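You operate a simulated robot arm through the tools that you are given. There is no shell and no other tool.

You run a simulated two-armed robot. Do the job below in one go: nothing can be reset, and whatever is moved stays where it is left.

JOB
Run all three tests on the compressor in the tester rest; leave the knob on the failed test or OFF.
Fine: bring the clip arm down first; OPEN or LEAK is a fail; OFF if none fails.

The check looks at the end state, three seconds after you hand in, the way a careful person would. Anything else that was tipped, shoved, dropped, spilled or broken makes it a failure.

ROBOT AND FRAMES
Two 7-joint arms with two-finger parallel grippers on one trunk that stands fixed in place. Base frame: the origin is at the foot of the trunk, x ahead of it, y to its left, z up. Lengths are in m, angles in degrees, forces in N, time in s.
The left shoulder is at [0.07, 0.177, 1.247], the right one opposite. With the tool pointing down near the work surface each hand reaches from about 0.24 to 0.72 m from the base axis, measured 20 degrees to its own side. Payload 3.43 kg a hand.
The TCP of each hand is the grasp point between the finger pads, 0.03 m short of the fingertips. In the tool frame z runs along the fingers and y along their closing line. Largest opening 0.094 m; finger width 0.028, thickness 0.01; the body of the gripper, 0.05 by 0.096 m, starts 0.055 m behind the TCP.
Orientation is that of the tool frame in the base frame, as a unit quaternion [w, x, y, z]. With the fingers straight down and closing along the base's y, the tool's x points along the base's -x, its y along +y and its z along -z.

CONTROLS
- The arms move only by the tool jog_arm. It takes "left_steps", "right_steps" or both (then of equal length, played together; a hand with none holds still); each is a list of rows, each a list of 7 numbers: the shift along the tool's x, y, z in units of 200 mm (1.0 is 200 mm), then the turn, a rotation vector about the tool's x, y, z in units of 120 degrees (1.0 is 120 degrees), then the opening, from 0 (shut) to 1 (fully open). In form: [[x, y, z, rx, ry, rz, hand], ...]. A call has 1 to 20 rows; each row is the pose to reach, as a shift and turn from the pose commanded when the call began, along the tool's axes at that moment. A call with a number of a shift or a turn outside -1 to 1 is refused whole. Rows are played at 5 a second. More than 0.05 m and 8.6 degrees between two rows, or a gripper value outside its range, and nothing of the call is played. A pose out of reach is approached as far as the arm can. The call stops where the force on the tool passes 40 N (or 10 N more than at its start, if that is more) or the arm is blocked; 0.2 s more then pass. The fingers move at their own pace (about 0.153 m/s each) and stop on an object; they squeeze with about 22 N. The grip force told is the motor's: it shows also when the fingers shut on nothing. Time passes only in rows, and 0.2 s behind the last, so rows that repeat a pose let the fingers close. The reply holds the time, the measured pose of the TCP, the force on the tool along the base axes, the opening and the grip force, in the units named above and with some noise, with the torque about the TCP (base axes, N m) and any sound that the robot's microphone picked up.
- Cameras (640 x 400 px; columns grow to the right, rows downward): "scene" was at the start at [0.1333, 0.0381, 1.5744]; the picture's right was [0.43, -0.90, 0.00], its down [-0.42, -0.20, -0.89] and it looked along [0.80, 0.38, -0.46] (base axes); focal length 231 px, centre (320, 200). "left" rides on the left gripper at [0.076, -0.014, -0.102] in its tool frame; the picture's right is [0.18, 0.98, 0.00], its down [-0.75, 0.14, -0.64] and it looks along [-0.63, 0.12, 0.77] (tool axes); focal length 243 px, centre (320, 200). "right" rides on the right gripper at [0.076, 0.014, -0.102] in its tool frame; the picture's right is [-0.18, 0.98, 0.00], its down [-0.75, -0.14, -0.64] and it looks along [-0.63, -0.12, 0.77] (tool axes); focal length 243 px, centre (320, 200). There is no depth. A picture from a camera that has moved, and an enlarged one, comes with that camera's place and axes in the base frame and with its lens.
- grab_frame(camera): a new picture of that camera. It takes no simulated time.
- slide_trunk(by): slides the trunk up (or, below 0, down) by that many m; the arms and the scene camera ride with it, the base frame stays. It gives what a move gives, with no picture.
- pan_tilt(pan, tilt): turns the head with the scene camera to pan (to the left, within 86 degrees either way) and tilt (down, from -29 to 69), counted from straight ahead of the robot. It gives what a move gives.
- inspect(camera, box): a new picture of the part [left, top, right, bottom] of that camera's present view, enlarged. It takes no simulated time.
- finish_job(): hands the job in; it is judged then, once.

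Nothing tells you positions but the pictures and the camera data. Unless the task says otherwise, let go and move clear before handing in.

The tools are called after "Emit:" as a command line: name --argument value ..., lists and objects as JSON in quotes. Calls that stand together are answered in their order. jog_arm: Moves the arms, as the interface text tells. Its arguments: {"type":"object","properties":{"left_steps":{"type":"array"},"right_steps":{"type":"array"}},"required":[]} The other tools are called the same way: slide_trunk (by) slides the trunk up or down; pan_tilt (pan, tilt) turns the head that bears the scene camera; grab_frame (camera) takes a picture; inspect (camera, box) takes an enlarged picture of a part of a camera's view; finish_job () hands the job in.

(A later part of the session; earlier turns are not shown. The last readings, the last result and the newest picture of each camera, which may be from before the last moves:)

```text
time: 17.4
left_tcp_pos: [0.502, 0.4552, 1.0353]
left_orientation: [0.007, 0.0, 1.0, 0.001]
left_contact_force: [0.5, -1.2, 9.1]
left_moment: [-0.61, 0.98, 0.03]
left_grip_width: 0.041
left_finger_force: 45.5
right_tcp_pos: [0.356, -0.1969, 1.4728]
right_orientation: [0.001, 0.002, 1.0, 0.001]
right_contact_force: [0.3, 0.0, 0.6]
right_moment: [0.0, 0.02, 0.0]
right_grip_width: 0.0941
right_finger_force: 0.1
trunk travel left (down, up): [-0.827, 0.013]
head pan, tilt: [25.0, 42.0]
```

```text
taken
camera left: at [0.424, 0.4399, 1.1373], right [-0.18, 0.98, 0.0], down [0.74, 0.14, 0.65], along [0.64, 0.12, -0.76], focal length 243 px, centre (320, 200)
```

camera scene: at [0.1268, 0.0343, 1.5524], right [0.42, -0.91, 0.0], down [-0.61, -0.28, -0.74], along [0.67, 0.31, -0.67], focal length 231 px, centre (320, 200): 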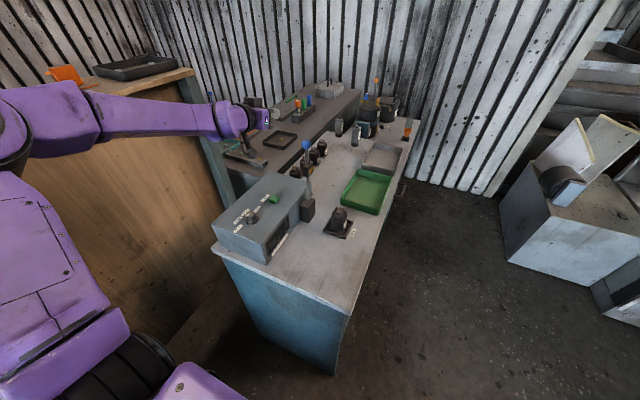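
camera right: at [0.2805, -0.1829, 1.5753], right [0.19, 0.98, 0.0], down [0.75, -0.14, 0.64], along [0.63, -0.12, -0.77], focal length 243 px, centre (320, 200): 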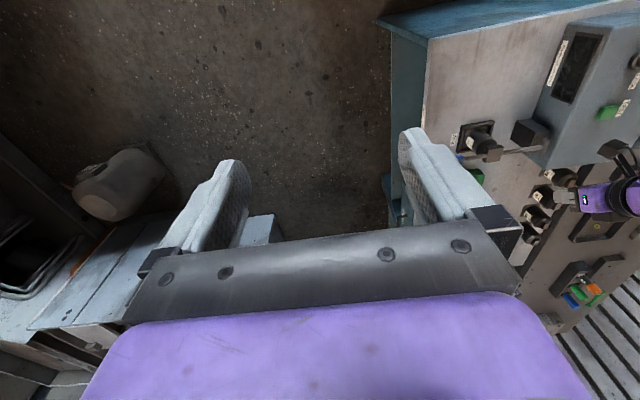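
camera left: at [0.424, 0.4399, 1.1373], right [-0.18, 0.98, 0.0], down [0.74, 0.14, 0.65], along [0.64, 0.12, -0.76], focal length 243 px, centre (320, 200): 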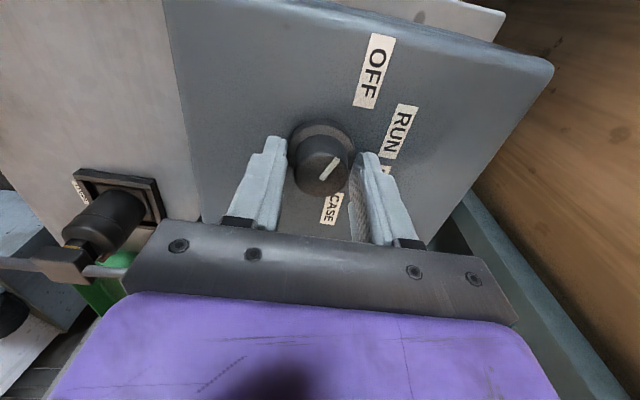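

The fingers are holding something 41 mm wide, probably the knob's flange. I'll turn a little clockwise and see whether the pointer follows.

Emit:
jog_arm --left_steps '[[0, 0, 0, 0, 0, 0.05, 0], [0, 0, 0, 0, 0, 0.1, 0], [0, 0, 0, 0, 0, 0.15, 0]]'

Emit:
grab_frame --camera "left"

Emit:
inspect --camera "scene" --box '[230, 180, 320, 250]'

```text
time: 18.2
left_tcp_pos: [0.5032, 0.4539, 1.0359]
left_orientation: [0.007, 0.158, 0.987, 0.003]
left_contact_force: [-2.0, -7.8, 6.7]
left_moment: [-0.83, -0.82, 0.02]
left_grip_width: 0.0414
left_finger_force: 45.1
right_tcp_pos: [0.3552, -0.198, 1.4711]
right_orientation: [0.001, 0.001, 1.0, 0.001]
right_contact_force: [-0.3, 0.5, 0.0]
right_moment: [0.0, 0.01, -0.03]
right_grip_width: 0.0938
right_finger_force: 0.0
trunk travel left (down, up): [-0.827, 0.013]
head pan, tilt: [25.0, 42.0]
```

```text
taken
camera left: at [0.4232, 0.4634, 1.1373], right [0.13, 0.99, 0.0], down [0.75, -0.1, 0.65], along [0.65, -0.08, -0.76], focal length 243 px, centre (320, 200)
```

left: 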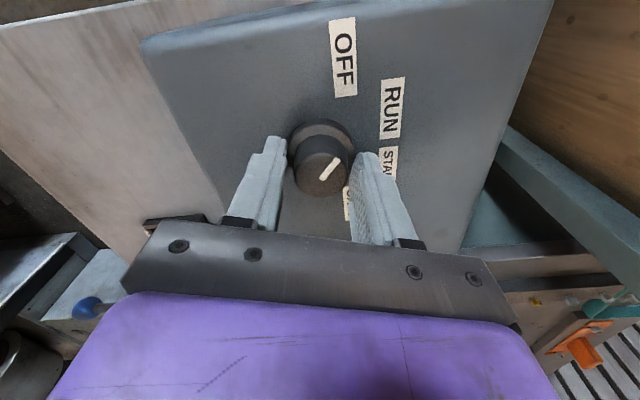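

```text
5.71 times, centred on (275, 215) of scene
camera zoom: at [0.1252, 0.0312, 1.5526], right [0.42, -0.91, 0.0], down [-0.61, -0.28, -0.74], along [0.67, 0.31, -0.67], focal length 1320 px, centre (577, 114)
```

zoom: 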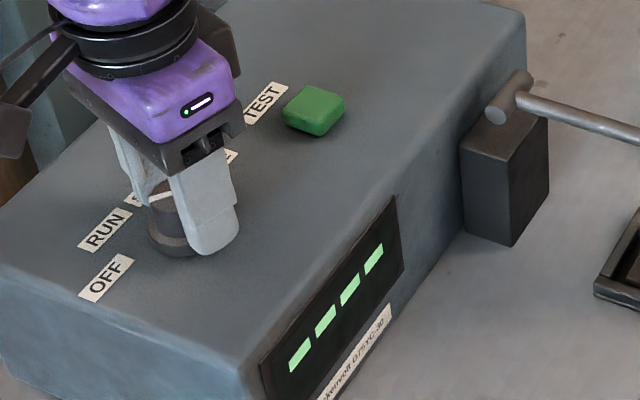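

The pointer follows, and the display has lit up showing dashes. I'll keep turning until it points at RUN.

Emit:
jog_arm --left_steps '[[0, 0, 0, 0, 0, 0.06, 0], [0, 0, 0, 0, 0, 0.12, 0], [0, 0, 0, 0, 0, 0.18, 0], [0, 0, 0, 0, 0, 0.225, 0]]'

Emit:
grab_frame --camera "left"

Emit:
inspect --camera "scene" --box '[230, 180, 320, 250]'

```text
time: 19.2
left_tcp_pos: [0.5021, 0.4535, 1.0366]
left_orientation: [0.005, 0.384, 0.923, 0.004]
left_contact_force: [-3.2, -15.7, 4.1]
left_moment: [-1.22, -0.51, 0.05]
left_grip_width: 0.041
left_finger_force: 44.5
right_tcp_pos: [0.3558, -0.2001, 1.4713]
right_orientation: [0.0, 0.001, 1.0, 0.002]
right_contact_force: [-0.2, -1.2, 0.1]
right_moment: [0.02, 0.04, -0.02]
right_grip_width: 0.0937
right_finger_force: 0.1
trunk travel left (down, up): [-0.827, 0.013]
head pan, tilt: [25.0, 42.0]
```

```text
taken
camera left: at [0.4356, 0.4958, 1.1376], right [0.57, 0.82, 0.01], down [0.62, -0.44, 0.65], along [0.54, -0.36, -0.76], focal length 243 px, centre (320, 200)
```

left: 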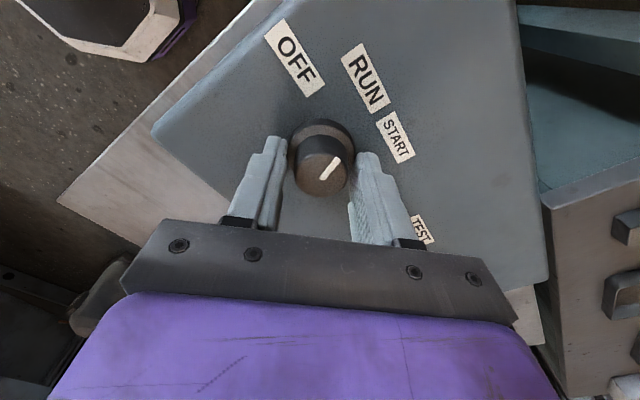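

```text
5.71 times, centred on (275, 215) of scene
camera zoom: at [0.1249, 0.0292, 1.5527], right [0.42, -0.91, 0.0], down [-0.61, -0.28, -0.74], along [0.67, 0.32, -0.67], focal length 1320 px, centre (577, 114)
```

zoom: 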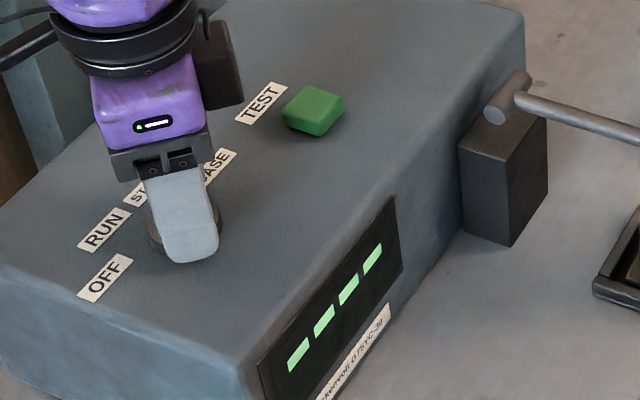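

The knob has turned 45° and should be on RUN. I'll let go, rise, and check the pointer.

Emit:
jog_arm --left_steps '[[0, 0, 0, 0, 0, 0, 0.4], [0, 0, 0, 0, 0, 0, 0.75], [0, 0, -0.1, 0, 0, 0, 0.75], [0, 0, -0.3, 0, 0, 0, 0.75], [0, 0, -0.5, 0, 0, 0, 0.75]]'

Emit:
grab_frame --camera "left"

Emit:
inspect --camera "scene" --box '[230, 180, 320, 250]'

```text
time: 20.4
left_tcp_pos: [0.5005, 0.4557, 1.1358]
left_orientation: [0.006, 0.383, 0.924, 0.003]
left_contact_force: [-0.4, 0.6, -0.3]
left_moment: [-0.02, 0.02, -0.01]
left_grip_width: 0.0705
left_finger_force: 0.1
right_tcp_pos: [0.3563, -0.1938, 1.4719]
right_orientation: [0.0, 0.001, 1.0, 0.001]
right_contact_force: [-0.1, -0.5, 0.2]
right_moment: [0.01, -0.03, -0.03]
right_grip_width: 0.0939
right_finger_force: 0.1
trunk travel left (down, up): [-0.827, 0.013]
head pan, tilt: [25.0, 42.0]
```

```text
taken
camera left: at [0.4346, 0.4991, 1.2363], right [0.57, 0.82, 0.01], down [0.62, -0.43, 0.65], along [0.54, -0.36, -0.76], focal length 243 px, centre (320, 200)
```

left: 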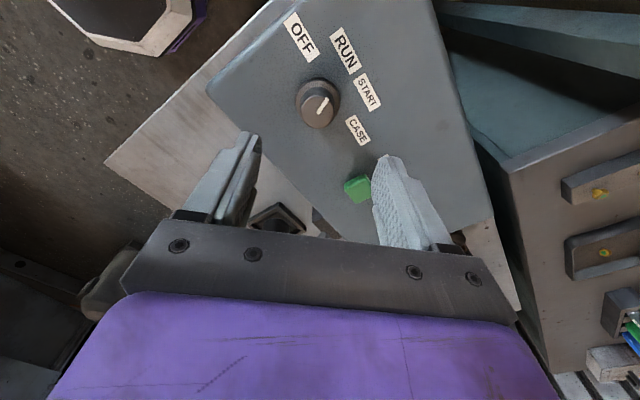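

```text
5.71 times, centred on (275, 215) of scene
camera zoom: at [0.1262, 0.0344, 1.5524], right [0.42, -0.91, 0.0], down [-0.61, -0.28, -0.74], along [0.67, 0.31, -0.67], focal length 1320 px, centre (577, 114)
```

zoom: 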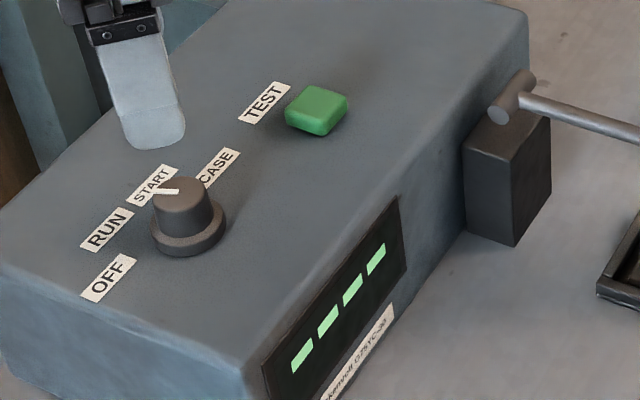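

The pointer is on RUN and the display shows dashes. I'll close the fingers and move over the TEST button at about (0.608, 0.440).

Emit:
jog_arm --left_steps '[[-0.07, 0.05, 0.0, 0, 0, -0.063, 0.5], [-0.145, 0.11, 0.0, 0, 0, -0.126, 0], [-0.22, 0.165, 0.05, 0, 0, -0.189, 0], [-0.29, 0.22, 0.1, 0, 0, -0.252, 0], [-0.365, 0.275, 0.17, 0, 0, -0.315, 0], [-0.435, 0.325, 0.25, 0, 0, -0.376, 0]]'

Emit:
grab_frame --camera "left"

Emit:
inspect --camera "scene" --box '[230, 150, 350, 250]'

Emit:
grab_frame --camera "right"

```text
time: 21.8
left_tcp_pos: [0.6113, 0.4388, 1.0829]
left_orientation: [0.006, -0.001, 1.0, 0.0]
left_contact_force: [0.0, -0.1, 0.2]
left_moment: [0.01, -0.03, -0.03]
left_grip_width: 0.0
left_finger_force: 21.4
right_tcp_pos: [0.3578, -0.195, 1.4721]
right_orientation: [0.0, 0.001, 1.0, 0.0]
right_contact_force: [-0.2, 0.3, 0.4]
right_moment: [0.01, 0.01, 0.01]
right_grip_width: 0.0941
right_finger_force: 0.2
trunk travel left (down, up): [-0.827, 0.013]
head pan, tilt: [25.0, 42.0]
```

```text
taken
camera left: at [0.5336, 0.4243, 1.1855], right [-0.19, 0.98, 0.0], down [0.75, 0.14, 0.65], along [0.64, 0.12, -0.76], focal length 243 px, centre (320, 200)
```

left: 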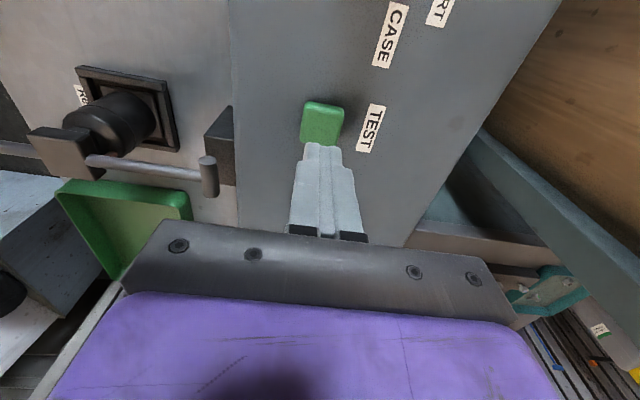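

```text
4.00 times, centred on (290, 200) of scene
camera zoom: at [0.1282, 0.0338, 1.5524], right [0.42, -0.91, 0.0], down [-0.61, -0.28, -0.74], along [0.67, 0.31, -0.67], focal length 924 px, centre (440, 200)
```

zoom: 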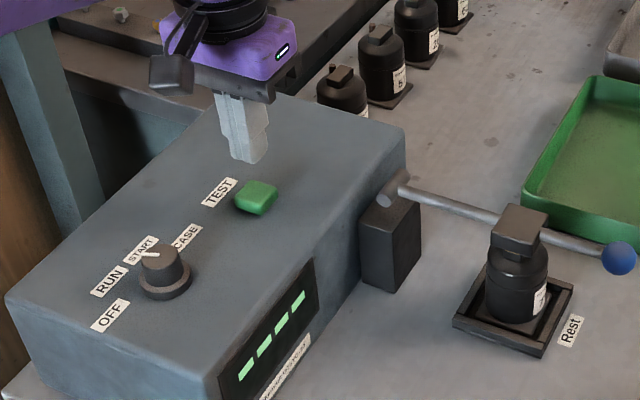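

```text
taken
camera right: at [0.2818, -0.1821, 1.5751], right [0.19, 0.98, 0.0], down [0.75, -0.14, 0.64], along [0.63, -0.12, -0.77], focal length 243 px, centre (320, 200)
```

right: 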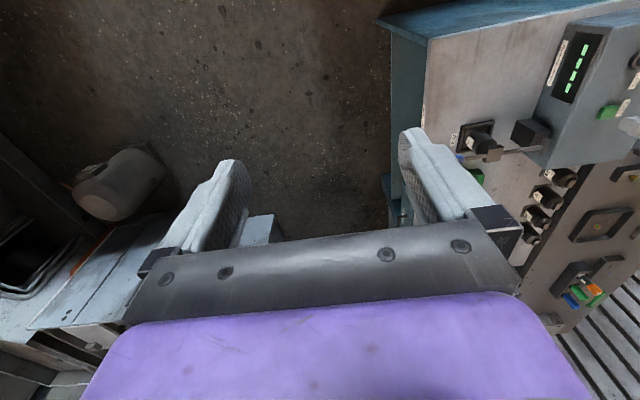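

The fingers are lined up above TEST. I'll press down slowly.

Emit:
jog_arm --left_steps '[[0.01, 0, 0.08, 0, 0, 0, 0], [0.01, 0, 0.15, 0, 0, 0, 0], [0.01, 0, 0.18, 0, 0, 0, 0], [0.01, 0, 0.195, 0, 0, 0, 0], [0.01, 0, 0.21, 0, 0, 0, 0]]'

Emit:
inspect --camera "scene" --box '[230, 150, 350, 250]'

```text
time: 23.0
left_tcp_pos: [0.6086, 0.4398, 1.0425]
left_orientation: [0.006, -0.001, 1.0, 0.0]
left_contact_force: [-0.8, 1.1, 1.2]
left_moment: [0.02, 0.04, 0.05]
left_grip_width: 0.0
left_finger_force: 22.0
right_tcp_pos: [0.3565, -0.1949, 1.4715]
right_orientation: [0.001, 0.001, 1.0, -0.001]
right_contact_force: [0.0, 0.6, 0.0]
right_moment: [-0.01, 0.05, 0.0]
right_grip_width: 0.0941
right_finger_force: 0.1
trunk travel left (down, up): [-0.827, 0.013]
head pan, tilt: [25.0, 42.0]
```

```text
4.00 times, centred on (290, 200) of scene
camera zoom: at [0.1264, 0.034, 1.5525], right [0.42, -0.91, 0.0], down [-0.61, -0.28, -0.74], along [0.67, 0.31, -0.67], focal length 924 px, centre (440, 200)
```

zoom: 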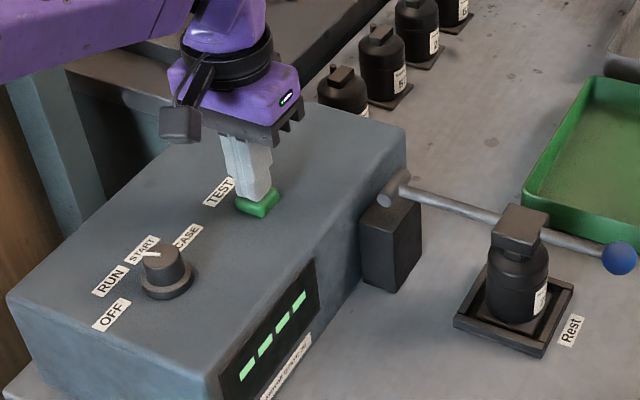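

The fingertips are just touching the button, with about 1 N of force. I'll press a little further.

Emit:
jog_arm --left_steps '[[0, 0, 0.01, 0, 0, 0, 0], [0, 0, 0.02, 0, 0, 0, 0], [0, 0, 0.03, 0, 0, 0, 0]]'

Emit:
inspect --camera "scene" --box '[230, 150, 350, 250]'

```text
time: 23.8
left_tcp_pos: [0.6085, 0.439, 1.0397]
left_orientation: [0.007, -0.002, 1.0, 0.0]
left_contact_force: [1.8, 1.5, 8.4]
left_moment: [0.03, 0.03, -0.06]
left_grip_width: 0.0
left_finger_force: 22.1
right_tcp_pos: [0.3563, -0.1967, 1.4729]
right_orientation: [0.001, 0.0, 1.0, 0.001]
right_contact_force: [0.5, -0.1, 0.1]
right_moment: [0.04, -0.02, 0.01]
right_grip_width: 0.0942
right_finger_force: 0.1
trunk travel left (down, up): [-0.827, 0.013]
head pan, tilt: [25.0, 42.0]
heard: click
```

```text
4.00 times, centred on (290, 200) of scene
camera zoom: at [0.1257, 0.0331, 1.5527], right [0.42, -0.91, 0.0], down [-0.61, -0.28, -0.74], along [0.67, 0.31, -0.67], focal length 924 px, centre (440, 200)
```

zoom: 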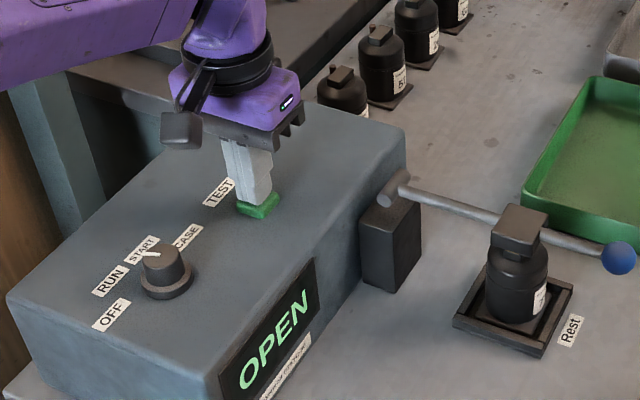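

There was a click and the display reads OPEN. I'll raise the hand and check that the reading holds and that the knob is on RUN.

Emit:
jog_arm --left_steps '[[0, 0, -0.05, 0, 0, 0, 0], [0, 0, -0.15, 0, 0, 0, 0], [0, 0, -0.3, 0, 0, 0, 0], [0, 0, -0.45, 0, 0, 0, 0.5]]'

Emit:
inspect --camera "scene" --box '[230, 190, 310, 250]'

Emit:
inspect --camera "right" --box '[540, 20, 640, 110]'

```text
time: 24.8
left_tcp_pos: [0.6062, 0.4375, 1.1278]
left_orientation: [0.006, 0.0, 1.0, 0.0]
left_contact_force: [-0.5, 1.4, 0.5]
left_moment: [0.01, 0.03, 0.0]
left_grip_width: 0.0469
left_finger_force: 0.0
right_tcp_pos: [0.3568, -0.1955, 1.4723]
right_orientation: [0.0, 0.001, 1.0, 0.001]
right_contact_force: [-0.1, -0.7, -0.6]
right_moment: [0.01, -0.04, 0.02]
right_grip_width: 0.0939
right_finger_force: 0.1
trunk travel left (down, up): [-0.827, 0.013]
head pan, tilt: [25.0, 42.0]
```

```text
6.67 times, centred on (270, 220) of scene
camera zoom: at [0.1261, 0.0335, 1.5525], right [0.42, -0.91, 0.0], down [-0.61, -0.28, -0.74], along [0.67, 0.31, -0.67], focal length 1540 px, centre (653, 67)
```

zoom: 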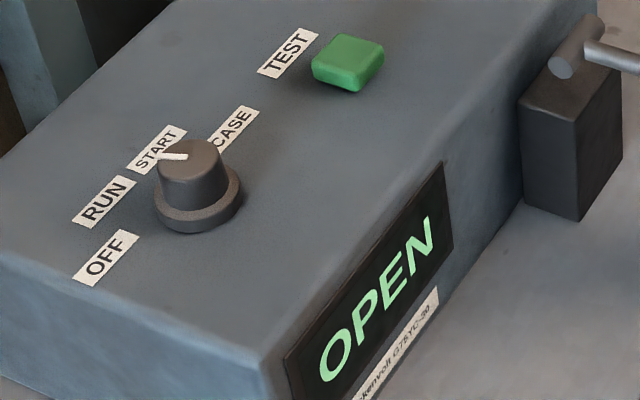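

```text
4.44 times, centred on (590, 65) of right
camera zoom: at [0.2796, -0.1824, 1.5754], right [0.19, 0.98, 0.0], down [0.75, -0.14, 0.64], along [0.63, -0.12, -0.77], focal length 1078 px, centre (-880, 800)
```

zoom: 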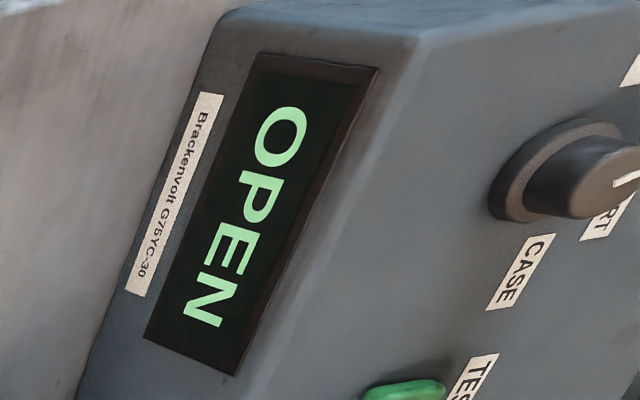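

RUN reads OPEN, which is a fail. I'll still run the other two tests, so I'm going back to the knob to turn it to START.

Emit:
jog_arm --left_steps '[[0.18, 0.02, 0, 0, 0, 0, 0.75], [0.36, 0.05, 0, 0, 0, 0, 0.75], [0.52, 0.08, 0, 0, 0, 0, 0.75], [0.52, 0.08, 0.15, 0, 0, 0, 0.75], [0.52, 0.08, 0.3, 0, 0, 0, 0.75], [0.52, 0.08, 0.4, 0, 0, 0, 0.75], [0.52, 0.08, 0.462, 0, 0, 0, 0.75]]'

Emit:
grab_frame --camera "left"

```text
time: 26.4
left_tcp_pos: [0.5054, 0.4571, 1.0321]
left_orientation: [0.007, -0.001, 1.0, 0.0]
left_contact_force: [-0.1, 0.1, 0.5]
left_moment: [0.0, -0.04, -0.02]
left_grip_width: 0.0704
left_finger_force: 0.1
right_tcp_pos: [0.3587, -0.1948, 1.4716]
right_orientation: [0.0, 0.002, 1.0, 0.0]
right_contact_force: [-1.0, 0.1, 0.0]
right_moment: [0.01, -0.01, 0.01]
right_grip_width: 0.094
right_finger_force: 0.1
trunk travel left (down, up): [-0.827, 0.013]
head pan, tilt: [25.0, 42.0]
```

```text
taken
camera left: at [0.4265, 0.4422, 1.1342], right [-0.18, 0.98, 0.0], down [0.74, 0.14, 0.65], along [0.64, 0.12, -0.76], focal length 243 px, centre (320, 200)
```

left: 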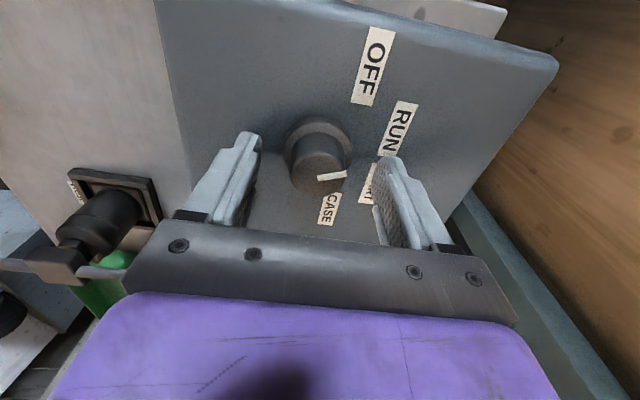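

The pointer is on RUN. I'll close on the knob and turn it one step clockwise to START.

Emit:
jog_arm --left_steps '[[0.008, -0.015, -0.01, 0, 0, 0, 0.5], [0.008, -0.015, -0.01, 0, 0, 0, 0], [0.008, -0.015, -0.01, 0, 0, 0, 0], [0.008, -0.015, -0.01, 0, 0, 0.065, 0], [0.008, -0.015, -0.01, 0, 0, 0.13, 0], [0.008, -0.015, -0.01, 0, 0, 0.195, 0], [0.008, -0.015, -0.01, 0, 0, 0.26, 0], [0.008, -0.015, -0.01, 0, 0, 0.325, 0], [0.008, -0.015, -0.01, 0, 0, 0.38, 0]]'

Emit:
grab_frame --camera "left"

```text
time: 28.4
left_tcp_pos: [0.5022, 0.4517, 1.0349]
left_orientation: [0.004, 0.388, 0.922, 0.0]
left_contact_force: [-9.0, -11.4, -14.5]
left_moment: [-1.11, -0.17, 0.08]
left_grip_width: 0.0412
left_finger_force: 45.1
right_tcp_pos: [0.3559, -0.1948, 1.4725]
right_orientation: [0.0, 0.001, 1.0, 0.001]
right_contact_force: [-0.6, 0.2, -0.4]
right_moment: [-0.01, 0.0, 0.0]
right_grip_width: 0.0939
right_finger_force: 0.1
trunk travel left (down, up): [-0.827, 0.013]
head pan, tilt: [25.0, 42.0]
```

```text
taken
camera left: at [0.4367, 0.4965, 1.1363], right [0.57, 0.82, 0.0], down [0.62, -0.44, 0.65], along [0.53, -0.37, -0.76], focal length 243 px, centre (320, 200)
```

left: 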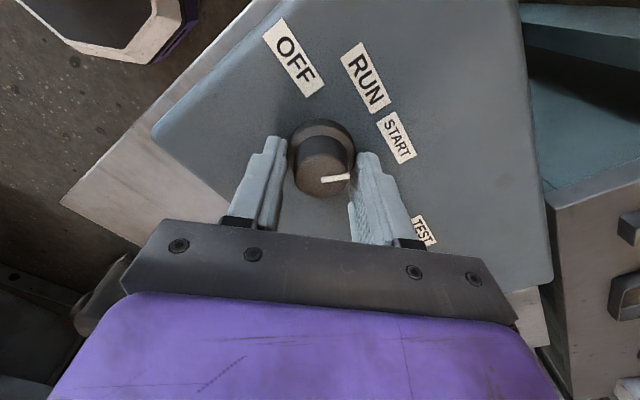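

The knob has followed to START. I'll release, rise, move over TEST again, and check the display and pointer.

Emit:
jog_arm --left_steps '[[0, 0, 0, 0, 0, 0, 0.4], [0, 0, 0, 0, 0, 0, 0.75], [0, 0, -0.15, 0, 0, 0, 0.75], [0, 0, -0.35, 0, 0, 0, 0.75], [0, 0, -0.5, 0, 0, 0, 0.75], [-0.07, 0.05, -0.5, 0, 0, -0.063, 0.5], [-0.14, 0.11, -0.5, 0, 0, -0.126, 0], [-0.21, 0.165, -0.46, 0, 0, -0.189, 0], [-0.28, 0.22, -0.4, 0, 0, -0.252, 0], [-0.35, 0.275, -0.33, 0, 0, -0.315, 0], [-0.42, 0.324, -0.25, 0, 0, -0.38, 0]]'

Emit:
inspect --camera "scene" --box '[230, 160, 330, 250]'

Emit:
grab_frame --camera "left"

```text
time: 30.8
left_tcp_pos: [0.6109, 0.4386, 1.0859]
left_orientation: [0.006, -0.002, 1.0, 0.001]
left_contact_force: [1.0, -0.4, -0.8]
left_moment: [0.02, 0.02, 0.01]
left_grip_width: 0.0
left_finger_force: 21.9
right_tcp_pos: [0.3589, -0.1952, 1.4715]
right_orientation: [0.0, 0.001, 1.0, 0.0]
right_contact_force: [0.4, 0.5, -0.1]
right_moment: [-0.01, 0.01, 0.03]
right_grip_width: 0.094
right_finger_force: 0.1
trunk travel left (down, up): [-0.827, 0.013]
head pan, tilt: [25.0, 42.0]
```

```text
4.44 times, centred on (280, 205) of scene
camera zoom: at [0.1281, 0.0338, 1.5524], right [0.42, -0.91, 0.0], down [-0.61, -0.28, -0.74], along [0.67, 0.31, -0.67], focal length 1026 px, centre (498, 178)
```

zoom: 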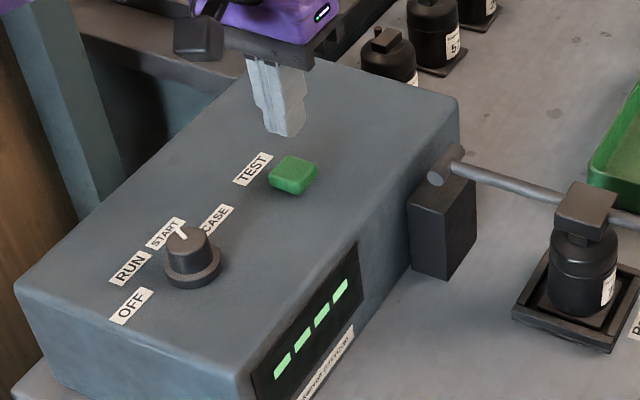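

```text
taken
camera left: at [0.5319, 0.4234, 1.1871], right [-0.19, 0.98, 0.0], down [0.75, 0.14, 0.65], along [0.64, 0.12, -0.76], focal length 243 px, centre (320, 200)
```

left: 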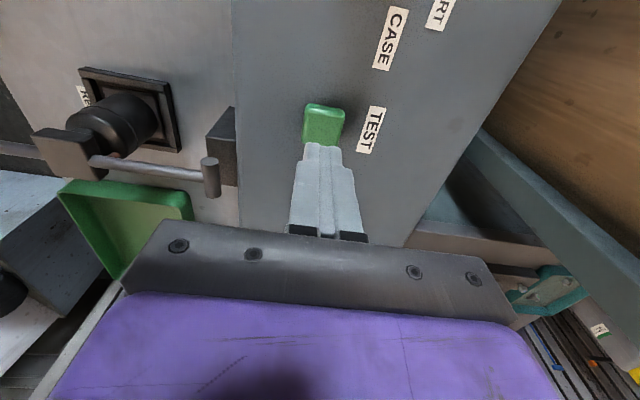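

The knob points at START and the display is back to dashes. I'll press TEST.

Emit:
jog_arm --left_steps '[[0.01, 0, 0.08, 0, 0, 0, 0], [0.01, 0, 0.16, 0, 0, 0, 0], [0.01, 0, 0.2, 0, 0, 0, 0], [0.01, 0, 0.215, 0, 0, 0, 0], [0.01, 0, 0.225, 0, 0, 0, 0], [0.01, 0, 0.235, 0, 0, 0, 0], [0.01, 0, 0.24, 0, 0, 0, 0]]'

Emit:
inspect --camera "scene" --box '[230, 160, 330, 250]'

```text
time: 32.4
left_tcp_pos: [0.6058, 0.4381, 1.0383]
left_orientation: [0.007, -0.001, 1.0, 0.0]
left_contact_force: [2.5, 1.7, 7.3]
left_moment: [0.06, -0.04, -0.03]
left_grip_width: 0.0004
left_finger_force: 22.0
right_tcp_pos: [0.3571, -0.1949, 1.471]
right_orientation: [0.0, 0.001, 1.0, 0.0]
right_contact_force: [-1.3, -0.2, -0.1]
right_moment: [-0.02, 0.01, 0.0]
right_grip_width: 0.094
right_finger_force: 0.0
trunk travel left (down, up): [-0.827, 0.013]
head pan, tilt: [25.0, 42.0]
heard: click
```

```text
4.44 times, centred on (280, 205) of scene
camera zoom: at [0.1261, 0.0336, 1.5527], right [0.42, -0.91, 0.0], down [-0.61, -0.28, -0.74], along [0.67, 0.31, -0.67], focal length 1026 px, centre (498, 178)
```

zoom: 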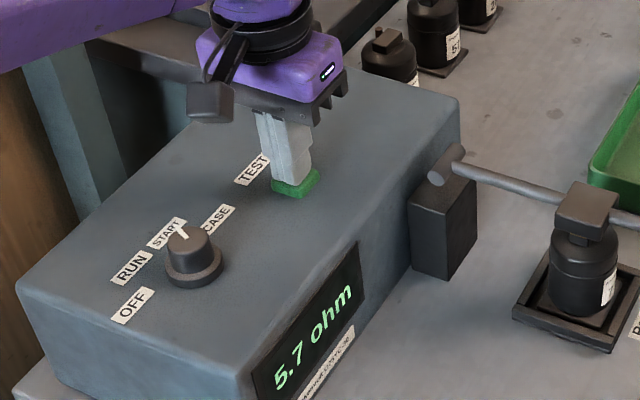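

START reads 5.7 ohm, a pass. I'll go back to the knob and turn it to CASE.

Emit:
jog_arm --left_steps '[[0, 0, -0.05, 0, 0, 0, 0], [0, 0, -0.2, 0, 0, 0, 0], [0, 0, -0.4, 0, 0, 0, 0.4], [0.1, 0, -0.45, 0, 0, 0, 0.75], [0.28, 0.03, -0.45, 0, 0, 0, 0.75], [0.45, 0.06, -0.45, 0, 0, 0, 0.75], [0.51, 0.075, -0.43, 0, 0, 0, 0.75], [0.51, 0.075, -0.3, 0, 0, 0, 0.75], [0.51, 0.075, -0.15, 0, 0, 0, 0.75], [0.51, 0.075, -0.05, 0, 0, 0, 0.75], [0.51, 0.075, 0.015, 0, 0, 0, 0.75]]'

Emit:
grab_frame --camera "left"

Emit:
inspect --camera "scene" --box '[230, 160, 330, 250]'

```text
time: 34.8
left_tcp_pos: [0.5028, 0.4548, 1.0335]
left_orientation: [0.006, 0.0, 1.0, 0.0]
left_contact_force: [-0.7, 0.1, -0.1]
left_moment: [0.05, -0.01, 0.01]
left_grip_width: 0.0705
left_finger_force: 0.0
right_tcp_pos: [0.3565, -0.1946, 1.4724]
right_orientation: [0.0, 0.001, 1.0, -0.001]
right_contact_force: [0.1, -0.6, 0.4]
right_moment: [-0.03, 0.0, 0.03]
right_grip_width: 0.0939
right_finger_force: 0.1
trunk travel left (down, up): [-0.827, 0.013]
head pan, tilt: [25.0, 42.0]
```

```text
taken
camera left: at [0.4245, 0.4394, 1.1349], right [-0.18, 0.98, 0.0], down [0.75, 0.14, 0.65], along [0.64, 0.12, -0.76], focal length 243 px, centre (320, 200)
```

left: 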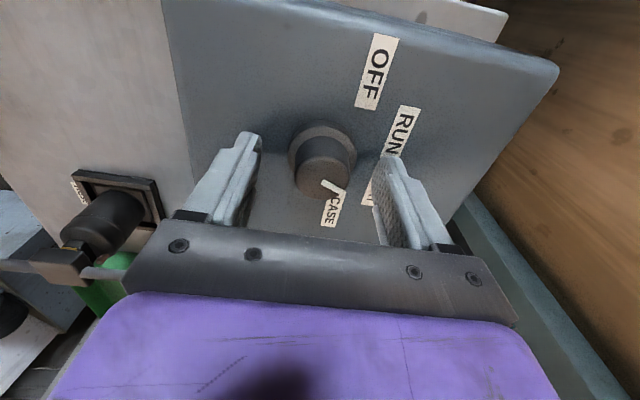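

```text
4.44 times, centred on (280, 205) of scene
camera zoom: at [0.127, 0.0343, 1.5525], right [0.42, -0.91, 0.0], down [-0.61, -0.28, -0.74], along [0.67, 0.31, -0.67], focal length 1026 px, centre (498, 178)
```

zoom: 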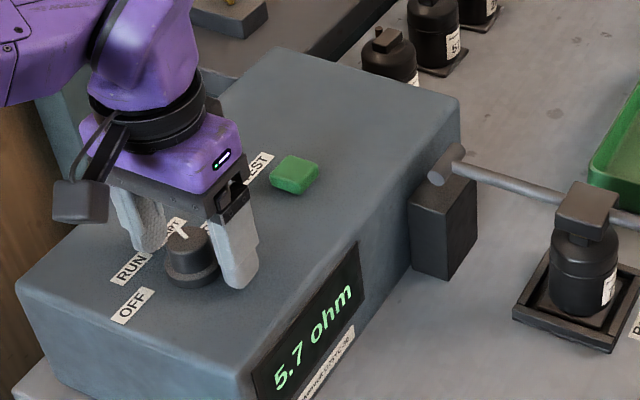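

I'm aligned on the knob. I'll close and turn one more step clockwise to CASE, then release and return to TEST.

Emit:
jog_arm --left_steps '[[0, -0.005, -0.005, 0, 0, 0, 0.5], [0, -0.005, -0.005, 0, 0, 0, 0], [0, -0.005, -0.005, 0, 0, 0, 0], [0, -0.005, -0.005, 0, 0, 0.065, 0], [0, -0.005, -0.005, 0, 0, 0.13, 0], [0, -0.005, -0.005, 0, 0, 0.195, 0], [0, -0.005, -0.005, 0, 0, 0.26, 0], [0, -0.005, -0.005, 0, 0, 0.325, 0], [0, -0.005, -0.005, 0, 0, 0.38, 0]]'

Emit:
grab_frame --camera "left"

```text
time: 36.8
left_tcp_pos: [0.5021, 0.4511, 1.033]
left_orientation: [0.004, 0.386, 0.922, 0.001]
left_contact_force: [-7.8, -5.0, -8.2]
left_moment: [-0.61, -0.17, 1.05]
left_grip_width: 0.0411
left_finger_force: 44.9
right_tcp_pos: [0.3552, -0.1951, 1.4717]
right_orientation: [0.0, 0.001, 1.0, 0.0]
right_contact_force: [-0.3, -0.2, 0.1]
right_moment: [0.02, 0.02, 0.01]
right_grip_width: 0.0938
right_finger_force: 0.1
trunk travel left (down, up): [-0.827, 0.013]
head pan, tilt: [25.0, 42.0]
```

```text
taken
camera left: at [0.4369, 0.496, 1.1367], right [0.57, 0.82, 0.0], down [0.62, -0.44, 0.65], along [0.53, -0.37, -0.76], focal length 243 px, centre (320, 200)
```

left: 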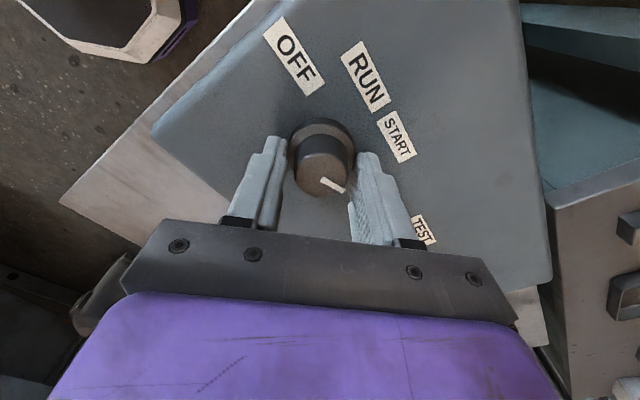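

Torque has risen to about 1 N m, so the knob is at its end stop on CASE. I'll release and go to TEST.

Emit:
jog_arm --left_steps '[[0, 0, 0, 0, 0, 0, 0.4], [0, 0, 0, 0, 0, 0, 0.75], [0, 0, -0.15, 0, 0, 0, 0.75], [0, 0, -0.35, 0, 0, 0, 0.75], [0, 0, -0.5, 0, 0, 0, 0.75], [-0.07, 0.05, -0.5, 0, 0, -0.063, 0.5], [-0.14, 0.11, -0.5, 0, 0, -0.126, 0], [-0.21, 0.165, -0.46, 0, 0, -0.189, 0], [-0.28, 0.22, -0.4, 0, 0, -0.252, 0], [-0.35, 0.275, -0.33, 0, 0, -0.315, 0], [-0.41, 0.318, -0.25, 0, 0, -0.38, 0]]'

Emit:
inspect --camera "scene" --box '[230, 160, 330, 250]'

Emit:
grab_frame --camera "left"

```text
time: 39.2
left_tcp_pos: [0.6074, 0.4361, 1.0849]
left_orientation: [0.006, -0.002, 1.0, 0.0]
left_contact_force: [-0.1, 0.2, -0.1]
left_moment: [-0.03, 0.04, 0.02]
left_grip_width: 0.0001
left_finger_force: 21.6
right_tcp_pos: [0.3584, -0.1957, 1.471]
right_orientation: [0.0, 0.002, 1.0, -0.001]
right_contact_force: [0.3, -0.3, -0.7]
right_moment: [0.02, 0.01, 0.04]
right_grip_width: 0.0943
right_finger_force: 0.0
trunk travel left (down, up): [-0.827, 0.013]
head pan, tilt: [25.0, 42.0]
```

```text
4.44 times, centred on (280, 205) of scene
camera zoom: at [0.128, 0.0339, 1.5524], right [0.42, -0.91, 0.0], down [-0.61, -0.28, -0.74], along [0.67, 0.31, -0.67], focal length 1026 px, centre (498, 178)
```

zoom: 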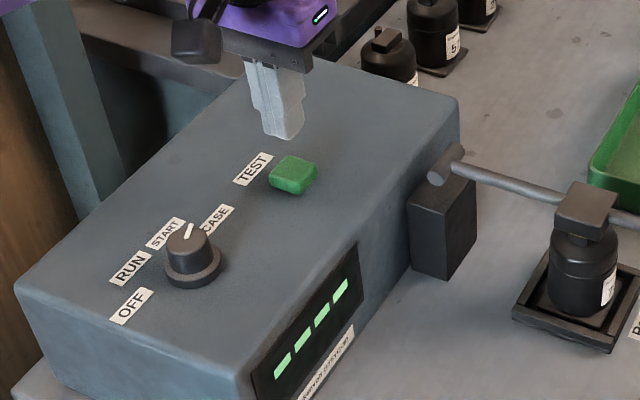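

```text
taken
camera left: at [0.5287, 0.4228, 1.1873], right [-0.19, 0.98, 0.0], down [0.75, 0.14, 0.65], along [0.64, 0.12, -0.76], focal length 243 px, centre (320, 200)
```

left: 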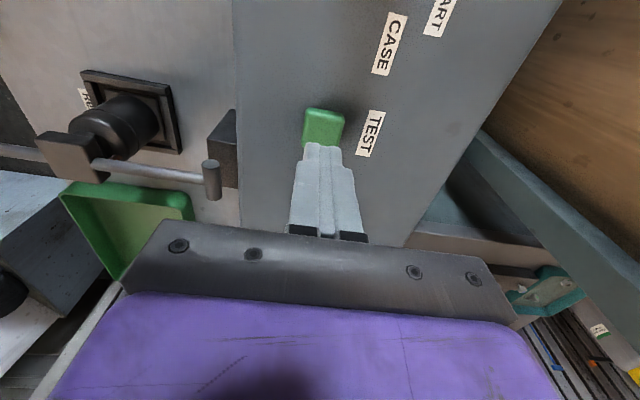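

The knob is on CASE. I'll press TEST.

Emit:
jog_arm --left_steps '[[0, 0, 0.08, 0, 0, 0, 0], [0, 0, 0.16, 0, 0, 0, 0], [0, 0, 0.2, 0, 0, 0, 0], [0, 0, 0.21, 0, 0, 0, 0], [0, 0, 0.22, 0, 0, 0, 0], [0, 0, 0.23, 0, 0, 0, 0], [0, 0, 0.235, 0, 0, 0, 0]]'

Emit:
inspect --camera "scene" --box '[230, 160, 330, 250]'

```text
time: 40.8
left_tcp_pos: [0.6075, 0.4393, 1.0408]
left_orientation: [0.007, -0.001, 1.0, 0.0]
left_contact_force: [-2.0, -0.6, 3.1]
left_moment: [-0.02, 0.09, 0.02]
left_grip_width: 0.0001
left_finger_force: 21.7
right_tcp_pos: [0.3565, -0.1942, 1.4723]
right_orientation: [0.002, 0.0, 1.0, 0.0]
right_contact_force: [-0.4, 0.4, -0.1]
right_moment: [-0.01, -0.01, 0.0]
right_grip_width: 0.0939
right_finger_force: 0.1
trunk travel left (down, up): [-0.827, 0.013]
head pan, tilt: [25.0, 42.0]
heard: click
```

```text
4.44 times, centred on (280, 205) of scene
camera zoom: at [0.1256, 0.0335, 1.5526], right [0.42, -0.91, 0.0], down [-0.61, -0.28, -0.74], along [0.67, 0.31, -0.67], focal length 1026 px, centre (498, 178)
```

zoom: 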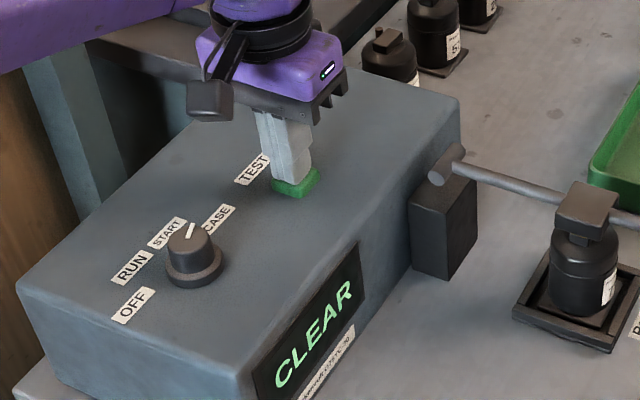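

CASE reads CLEAR, a pass, so RUN was the only failure. I'll go back to the knob with the hand yawed +45° and turn it two steps anticlockwise to RUN.

Emit:
jog_arm --left_steps '[[0, 0, -0.05, 0, 0, 0, 0], [0, 0, -0.2, 0, 0, 0, 0], [0, 0, -0.4, 0, 0, 0, 0.4], [0.1, 0, -0.45, 0, 0, 0.065, 0.75], [0.28, 0.03, -0.45, 0, 0, 0.13, 0.75], [0.45, 0.06, -0.45, 0, 0, 0.195, 0.75], [0.525, 0.0725, -0.45, 0, 0, 0.26, 0.75], [0.525, 0.0725, -0.45, 0, 0, 0.32, 0.75], [0.525, 0.0725, -0.45, 0, 0, 0.375, 0.75], [0.525, 0.0725, -0.3, 0, 0, 0.375, 0.75], [0.525, 0.0725, -0.15, 0, 0, 0.375, 0.75], [0.525, 0.0725, -0.05, 0, 0, 0.375, 0.75], [0.525, 0.0725, 0.03, 0, 0, 0.375, 0.75]]'

Emit:
grab_frame --camera "left"

Emit:
inspect --camera "scene" --box '[230, 160, 330, 250]'

```text
time: 43.6
left_tcp_pos: [0.5024, 0.4517, 1.0319]
left_orientation: [0.006, 0.382, 0.924, 0.003]
left_contact_force: [0.0, 0.7, 0.6]
left_moment: [-0.01, 0.01, -0.01]
left_grip_width: 0.0706
left_finger_force: 0.1
right_tcp_pos: [0.3569, -0.1953, 1.4725]
right_orientation: [0.001, 0.001, 1.0, 0.0]
right_contact_force: [-0.5, -0.3, -0.4]
right_moment: [0.05, 0.0, 0.0]
right_grip_width: 0.094
right_finger_force: 0.0
trunk travel left (down, up): [-0.827, 0.013]
head pan, tilt: [25.0, 42.0]
```

```text
taken
camera left: at [0.4356, 0.4953, 1.1335], right [0.56, 0.83, 0.01], down [0.62, -0.43, 0.65], along [0.54, -0.36, -0.76], focal length 243 px, centre (320, 200)
```

left: 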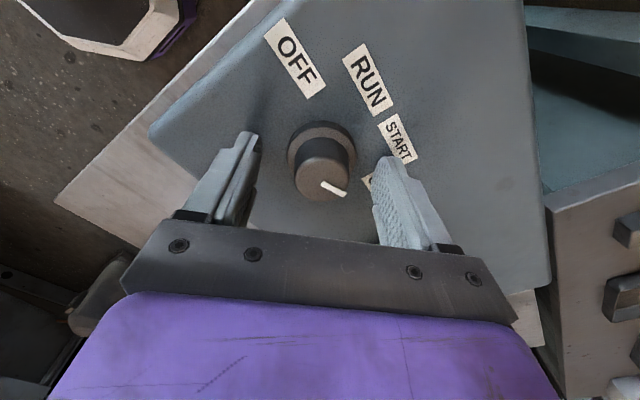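

```text
4.44 times, centred on (280, 205) of scene
camera zoom: at [0.1268, 0.0342, 1.5525], right [0.42, -0.91, 0.0], down [-0.61, -0.28, -0.74], along [0.67, 0.31, -0.67], focal length 1026 px, centre (498, 178)
```

zoom: 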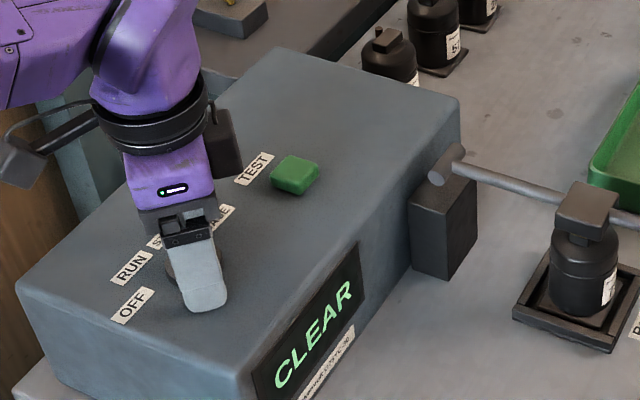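

The hand is centred on the knob. I'll close on it and turn it 90° anticlockwise.

Emit:
jog_arm --left_steps '[[0, 0, -0.005, 0, 0, 0, 0.5], [0, 0, -0.005, 0, 0, 0, 0], [0, 0, -0.005, 0, 0, 0, 0], [0, 0, -0.005, 0, 0, -0.065, 0], [0, 0, -0.005, 0, 0, -0.13, 0], [0, 0, -0.005, 0, 0, -0.195, 0], [0, 0, -0.005, 0, 0, -0.26, 0], [0, 0, -0.005, 0, 0, -0.325, 0], [0, 0, -0.005, 0, 0, -0.39, 0], [0, 0, -0.005, 0, 0, -0.455, 0], [0, 0, -0.005, 0, 0, -0.52, 0], [0, 0, -0.005, 0, 0, -0.585, 0], [0, 0, -0.005, 0, 0, -0.65, 0], [0, 0, -0.005, 0, 0, -0.7, 0], [0, 0, -0.005, 0, 0, -0.755, 0]]'

Emit:
grab_frame --camera "left"

Emit:
inspect --camera "scene" --box '[230, 160, 330, 250]'

```text
time: 45.7
left_tcp_pos: [0.5041, 0.4561, 1.0308]
left_orientation: [0.01, -0.032, 0.999, 0.002]
left_contact_force: [-3.6, 8.8, 1.2]
left_moment: [-0.49, -0.28, -0.07]
left_grip_width: 0.0409
left_finger_force: 45.2
left hand out of reach, approached as far as the arm can: row 10
right_tcp_pos: [0.3559, -0.1935, 1.4719]
right_orientation: [0.0, 0.0, 1.0, 0.0]
right_contact_force: [0.3, 0.2, 0.2]
right_moment: [0.02, 0.02, -0.03]
right_grip_width: 0.094
right_finger_force: 0.1
trunk travel left (down, up): [-0.827, 0.013]
head pan, tilt: [25.0, 42.0]
stopped in row 10 (left hand): the force on the tool passed its limit at 44 N (the readings are from after the stop); the commanded pose is now the measured one
```

```text
taken
camera left: at [0.4248, 0.4348, 1.1336], right [-0.25, 0.97, 0.0], down [0.73, 0.19, 0.66], along [0.64, 0.16, -0.75], focal length 243 px, centre (320, 200)
```

left: 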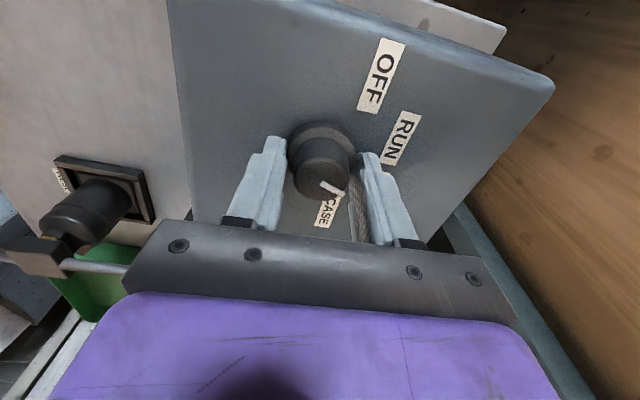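

```text
4.44 times, centred on (280, 205) of scene
camera zoom: at [0.125, 0.036, 1.5524], right [0.42, -0.91, 0.0], down [-0.61, -0.28, -0.74], along [0.67, 0.31, -0.67], focal length 1026 px, centre (498, 178)
```

zoom: 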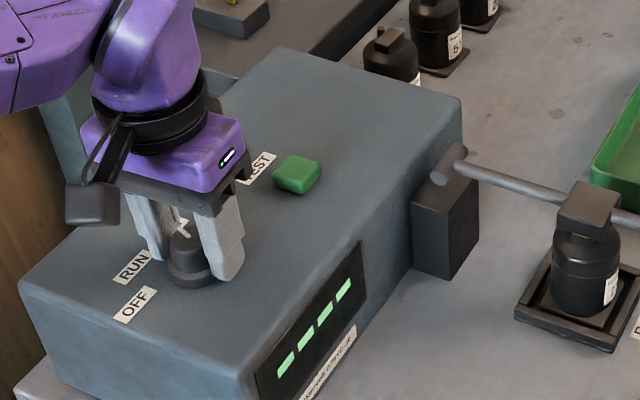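

The wrist reached its limit after one step, so the knob is now near START. I'll release, rise, yaw back and look at the pointer.

Emit:
jog_arm --left_steps '[[0, 0, 0, 0, 0, 0, 0.4], [0, 0, 0, 0, 0, 0, 0.75], [0, 0, -0.1, 0, 0, 0, 0.75], [0, 0, -0.25, 0, 0, 0, 0.75], [0, 0, -0.4, 0, 0, 0.065, 0.75], [0, 0, -0.4, 0, 0, 0.13, 0.75], [0, 0, -0.4, 0, 0, 0.195, 0.75], [0, 0, -0.4, 0, 0, 0.26, 0.75], [0, 0, -0.4, 0, 0, 0.325, 0.75], [0, 0, -0.4, 0, 0, 0.39, 0.75]]'

Emit:
grab_frame --camera "left"

Emit:
inspect --camera "scene" --box '[230, 190, 310, 250]'

```text
time: 47.9
left_tcp_pos: [0.5025, 0.4511, 1.1131]
left_orientation: [0.007, 0.369, 0.929, 0.004]
left_contact_force: [0.2, -0.8, 0.0]
left_moment: [0.0, 0.02, 0.0]
left_grip_width: 0.0707
left_finger_force: 0.1
right_tcp_pos: [0.3581, -0.1938, 1.4725]
right_orientation: [0.0, 0.001, 1.0, -0.001]
right_contact_force: [-0.5, -0.8, 0.2]
right_moment: [-0.01, -0.02, 0.0]
right_grip_width: 0.0941
right_finger_force: 0.0
trunk travel left (down, up): [-0.827, 0.013]
head pan, tilt: [25.0, 42.0]
```

```text
taken
camera left: at [0.4345, 0.4935, 1.2144], right [0.54, 0.84, 0.01], down [0.63, -0.42, 0.65], along [0.55, -0.34, -0.76], focal length 243 px, centre (320, 200)
```

left: 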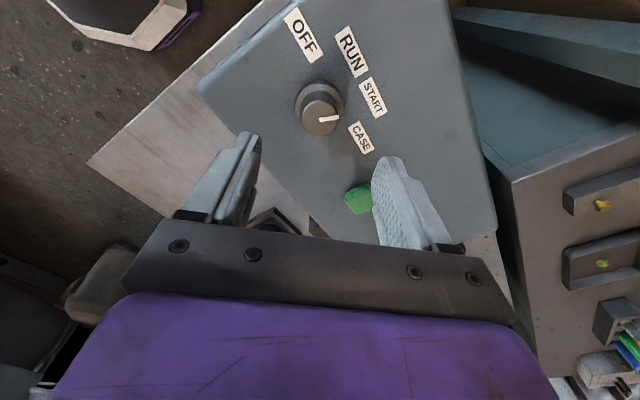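

```text
6.67 times, centred on (270, 220) of scene
camera zoom: at [0.1266, 0.0343, 1.5525], right [0.42, -0.91, 0.0], down [-0.61, -0.28, -0.74], along [0.67, 0.31, -0.67], focal length 1540 px, centre (653, 67)
```

zoom: 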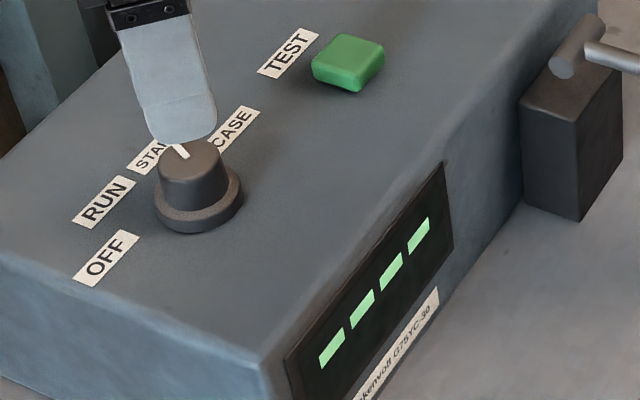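

The knob is on START. I'll grip again and turn one more step anticlockwise to RUN.

Emit:
jog_arm --left_steps '[[0.007, 0.007, 0.15, 0, 0, 0, 0.75], [0.007, 0.007, 0.3, 0, 0, 0, 0.75], [0.007, 0.007, 0.4, 0, 0, 0, 0.75], [0.007, 0.007, 0.4, 0, 0, 0, 0.4], [0.007, 0.007, 0.4, 0, 0, 0, 0], [0.007, 0.007, 0.4, 0, 0, 0, 0], [0.007, 0.007, 0.4, 0, 0, -0.065, 0], [0.007, 0.007, 0.4, 0, 0, -0.13, 0], [0.007, 0.007, 0.4, 0, 0, -0.195, 0], [0.007, 0.007, 0.4, 0, 0, -0.26, 0], [0.007, 0.007, 0.4, 0, 0, -0.32, 0], [0.007, 0.007, 0.4, 0, 0, -0.37, 0]]'

Emit:
grab_frame --camera "left"

```text
time: 50.5
left_tcp_pos: [0.5023, 0.4539, 1.0335]
left_orientation: [0.009, -0.013, 1.0, 0.002]
left_contact_force: [-17.4, -7.1, -15.9]
left_moment: [0.2, 0.92, 0.05]
left_grip_width: 0.0413
left_finger_force: 44.8
right_tcp_pos: [0.3551, -0.1945, 1.4729]
right_orientation: [0.001, -0.001, 1.0, 0.0]
right_contact_force: [0.2, 0.0, 0.0]
right_moment: [-0.01, 0.01, -0.01]
right_grip_width: 0.0941
right_finger_force: 0.1
trunk travel left (down, up): [-0.827, 0.013]
head pan, tilt: [25.0, 42.0]
```

```text
taken
camera left: at [0.4231, 0.4378, 1.1342], right [-0.21, 0.98, 0.0], down [0.74, 0.16, 0.66], along [0.64, 0.14, -0.76], focal length 243 px, centre (320, 200)
```

left: 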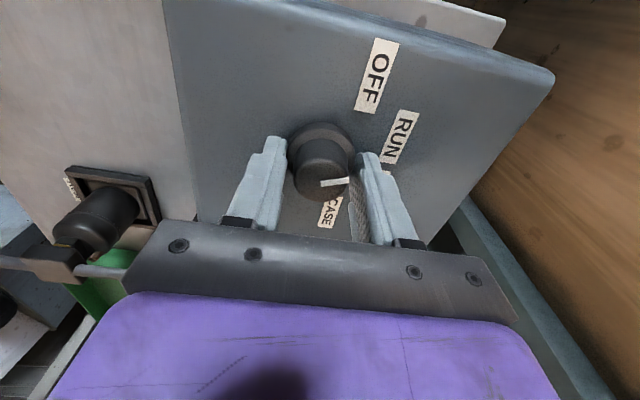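

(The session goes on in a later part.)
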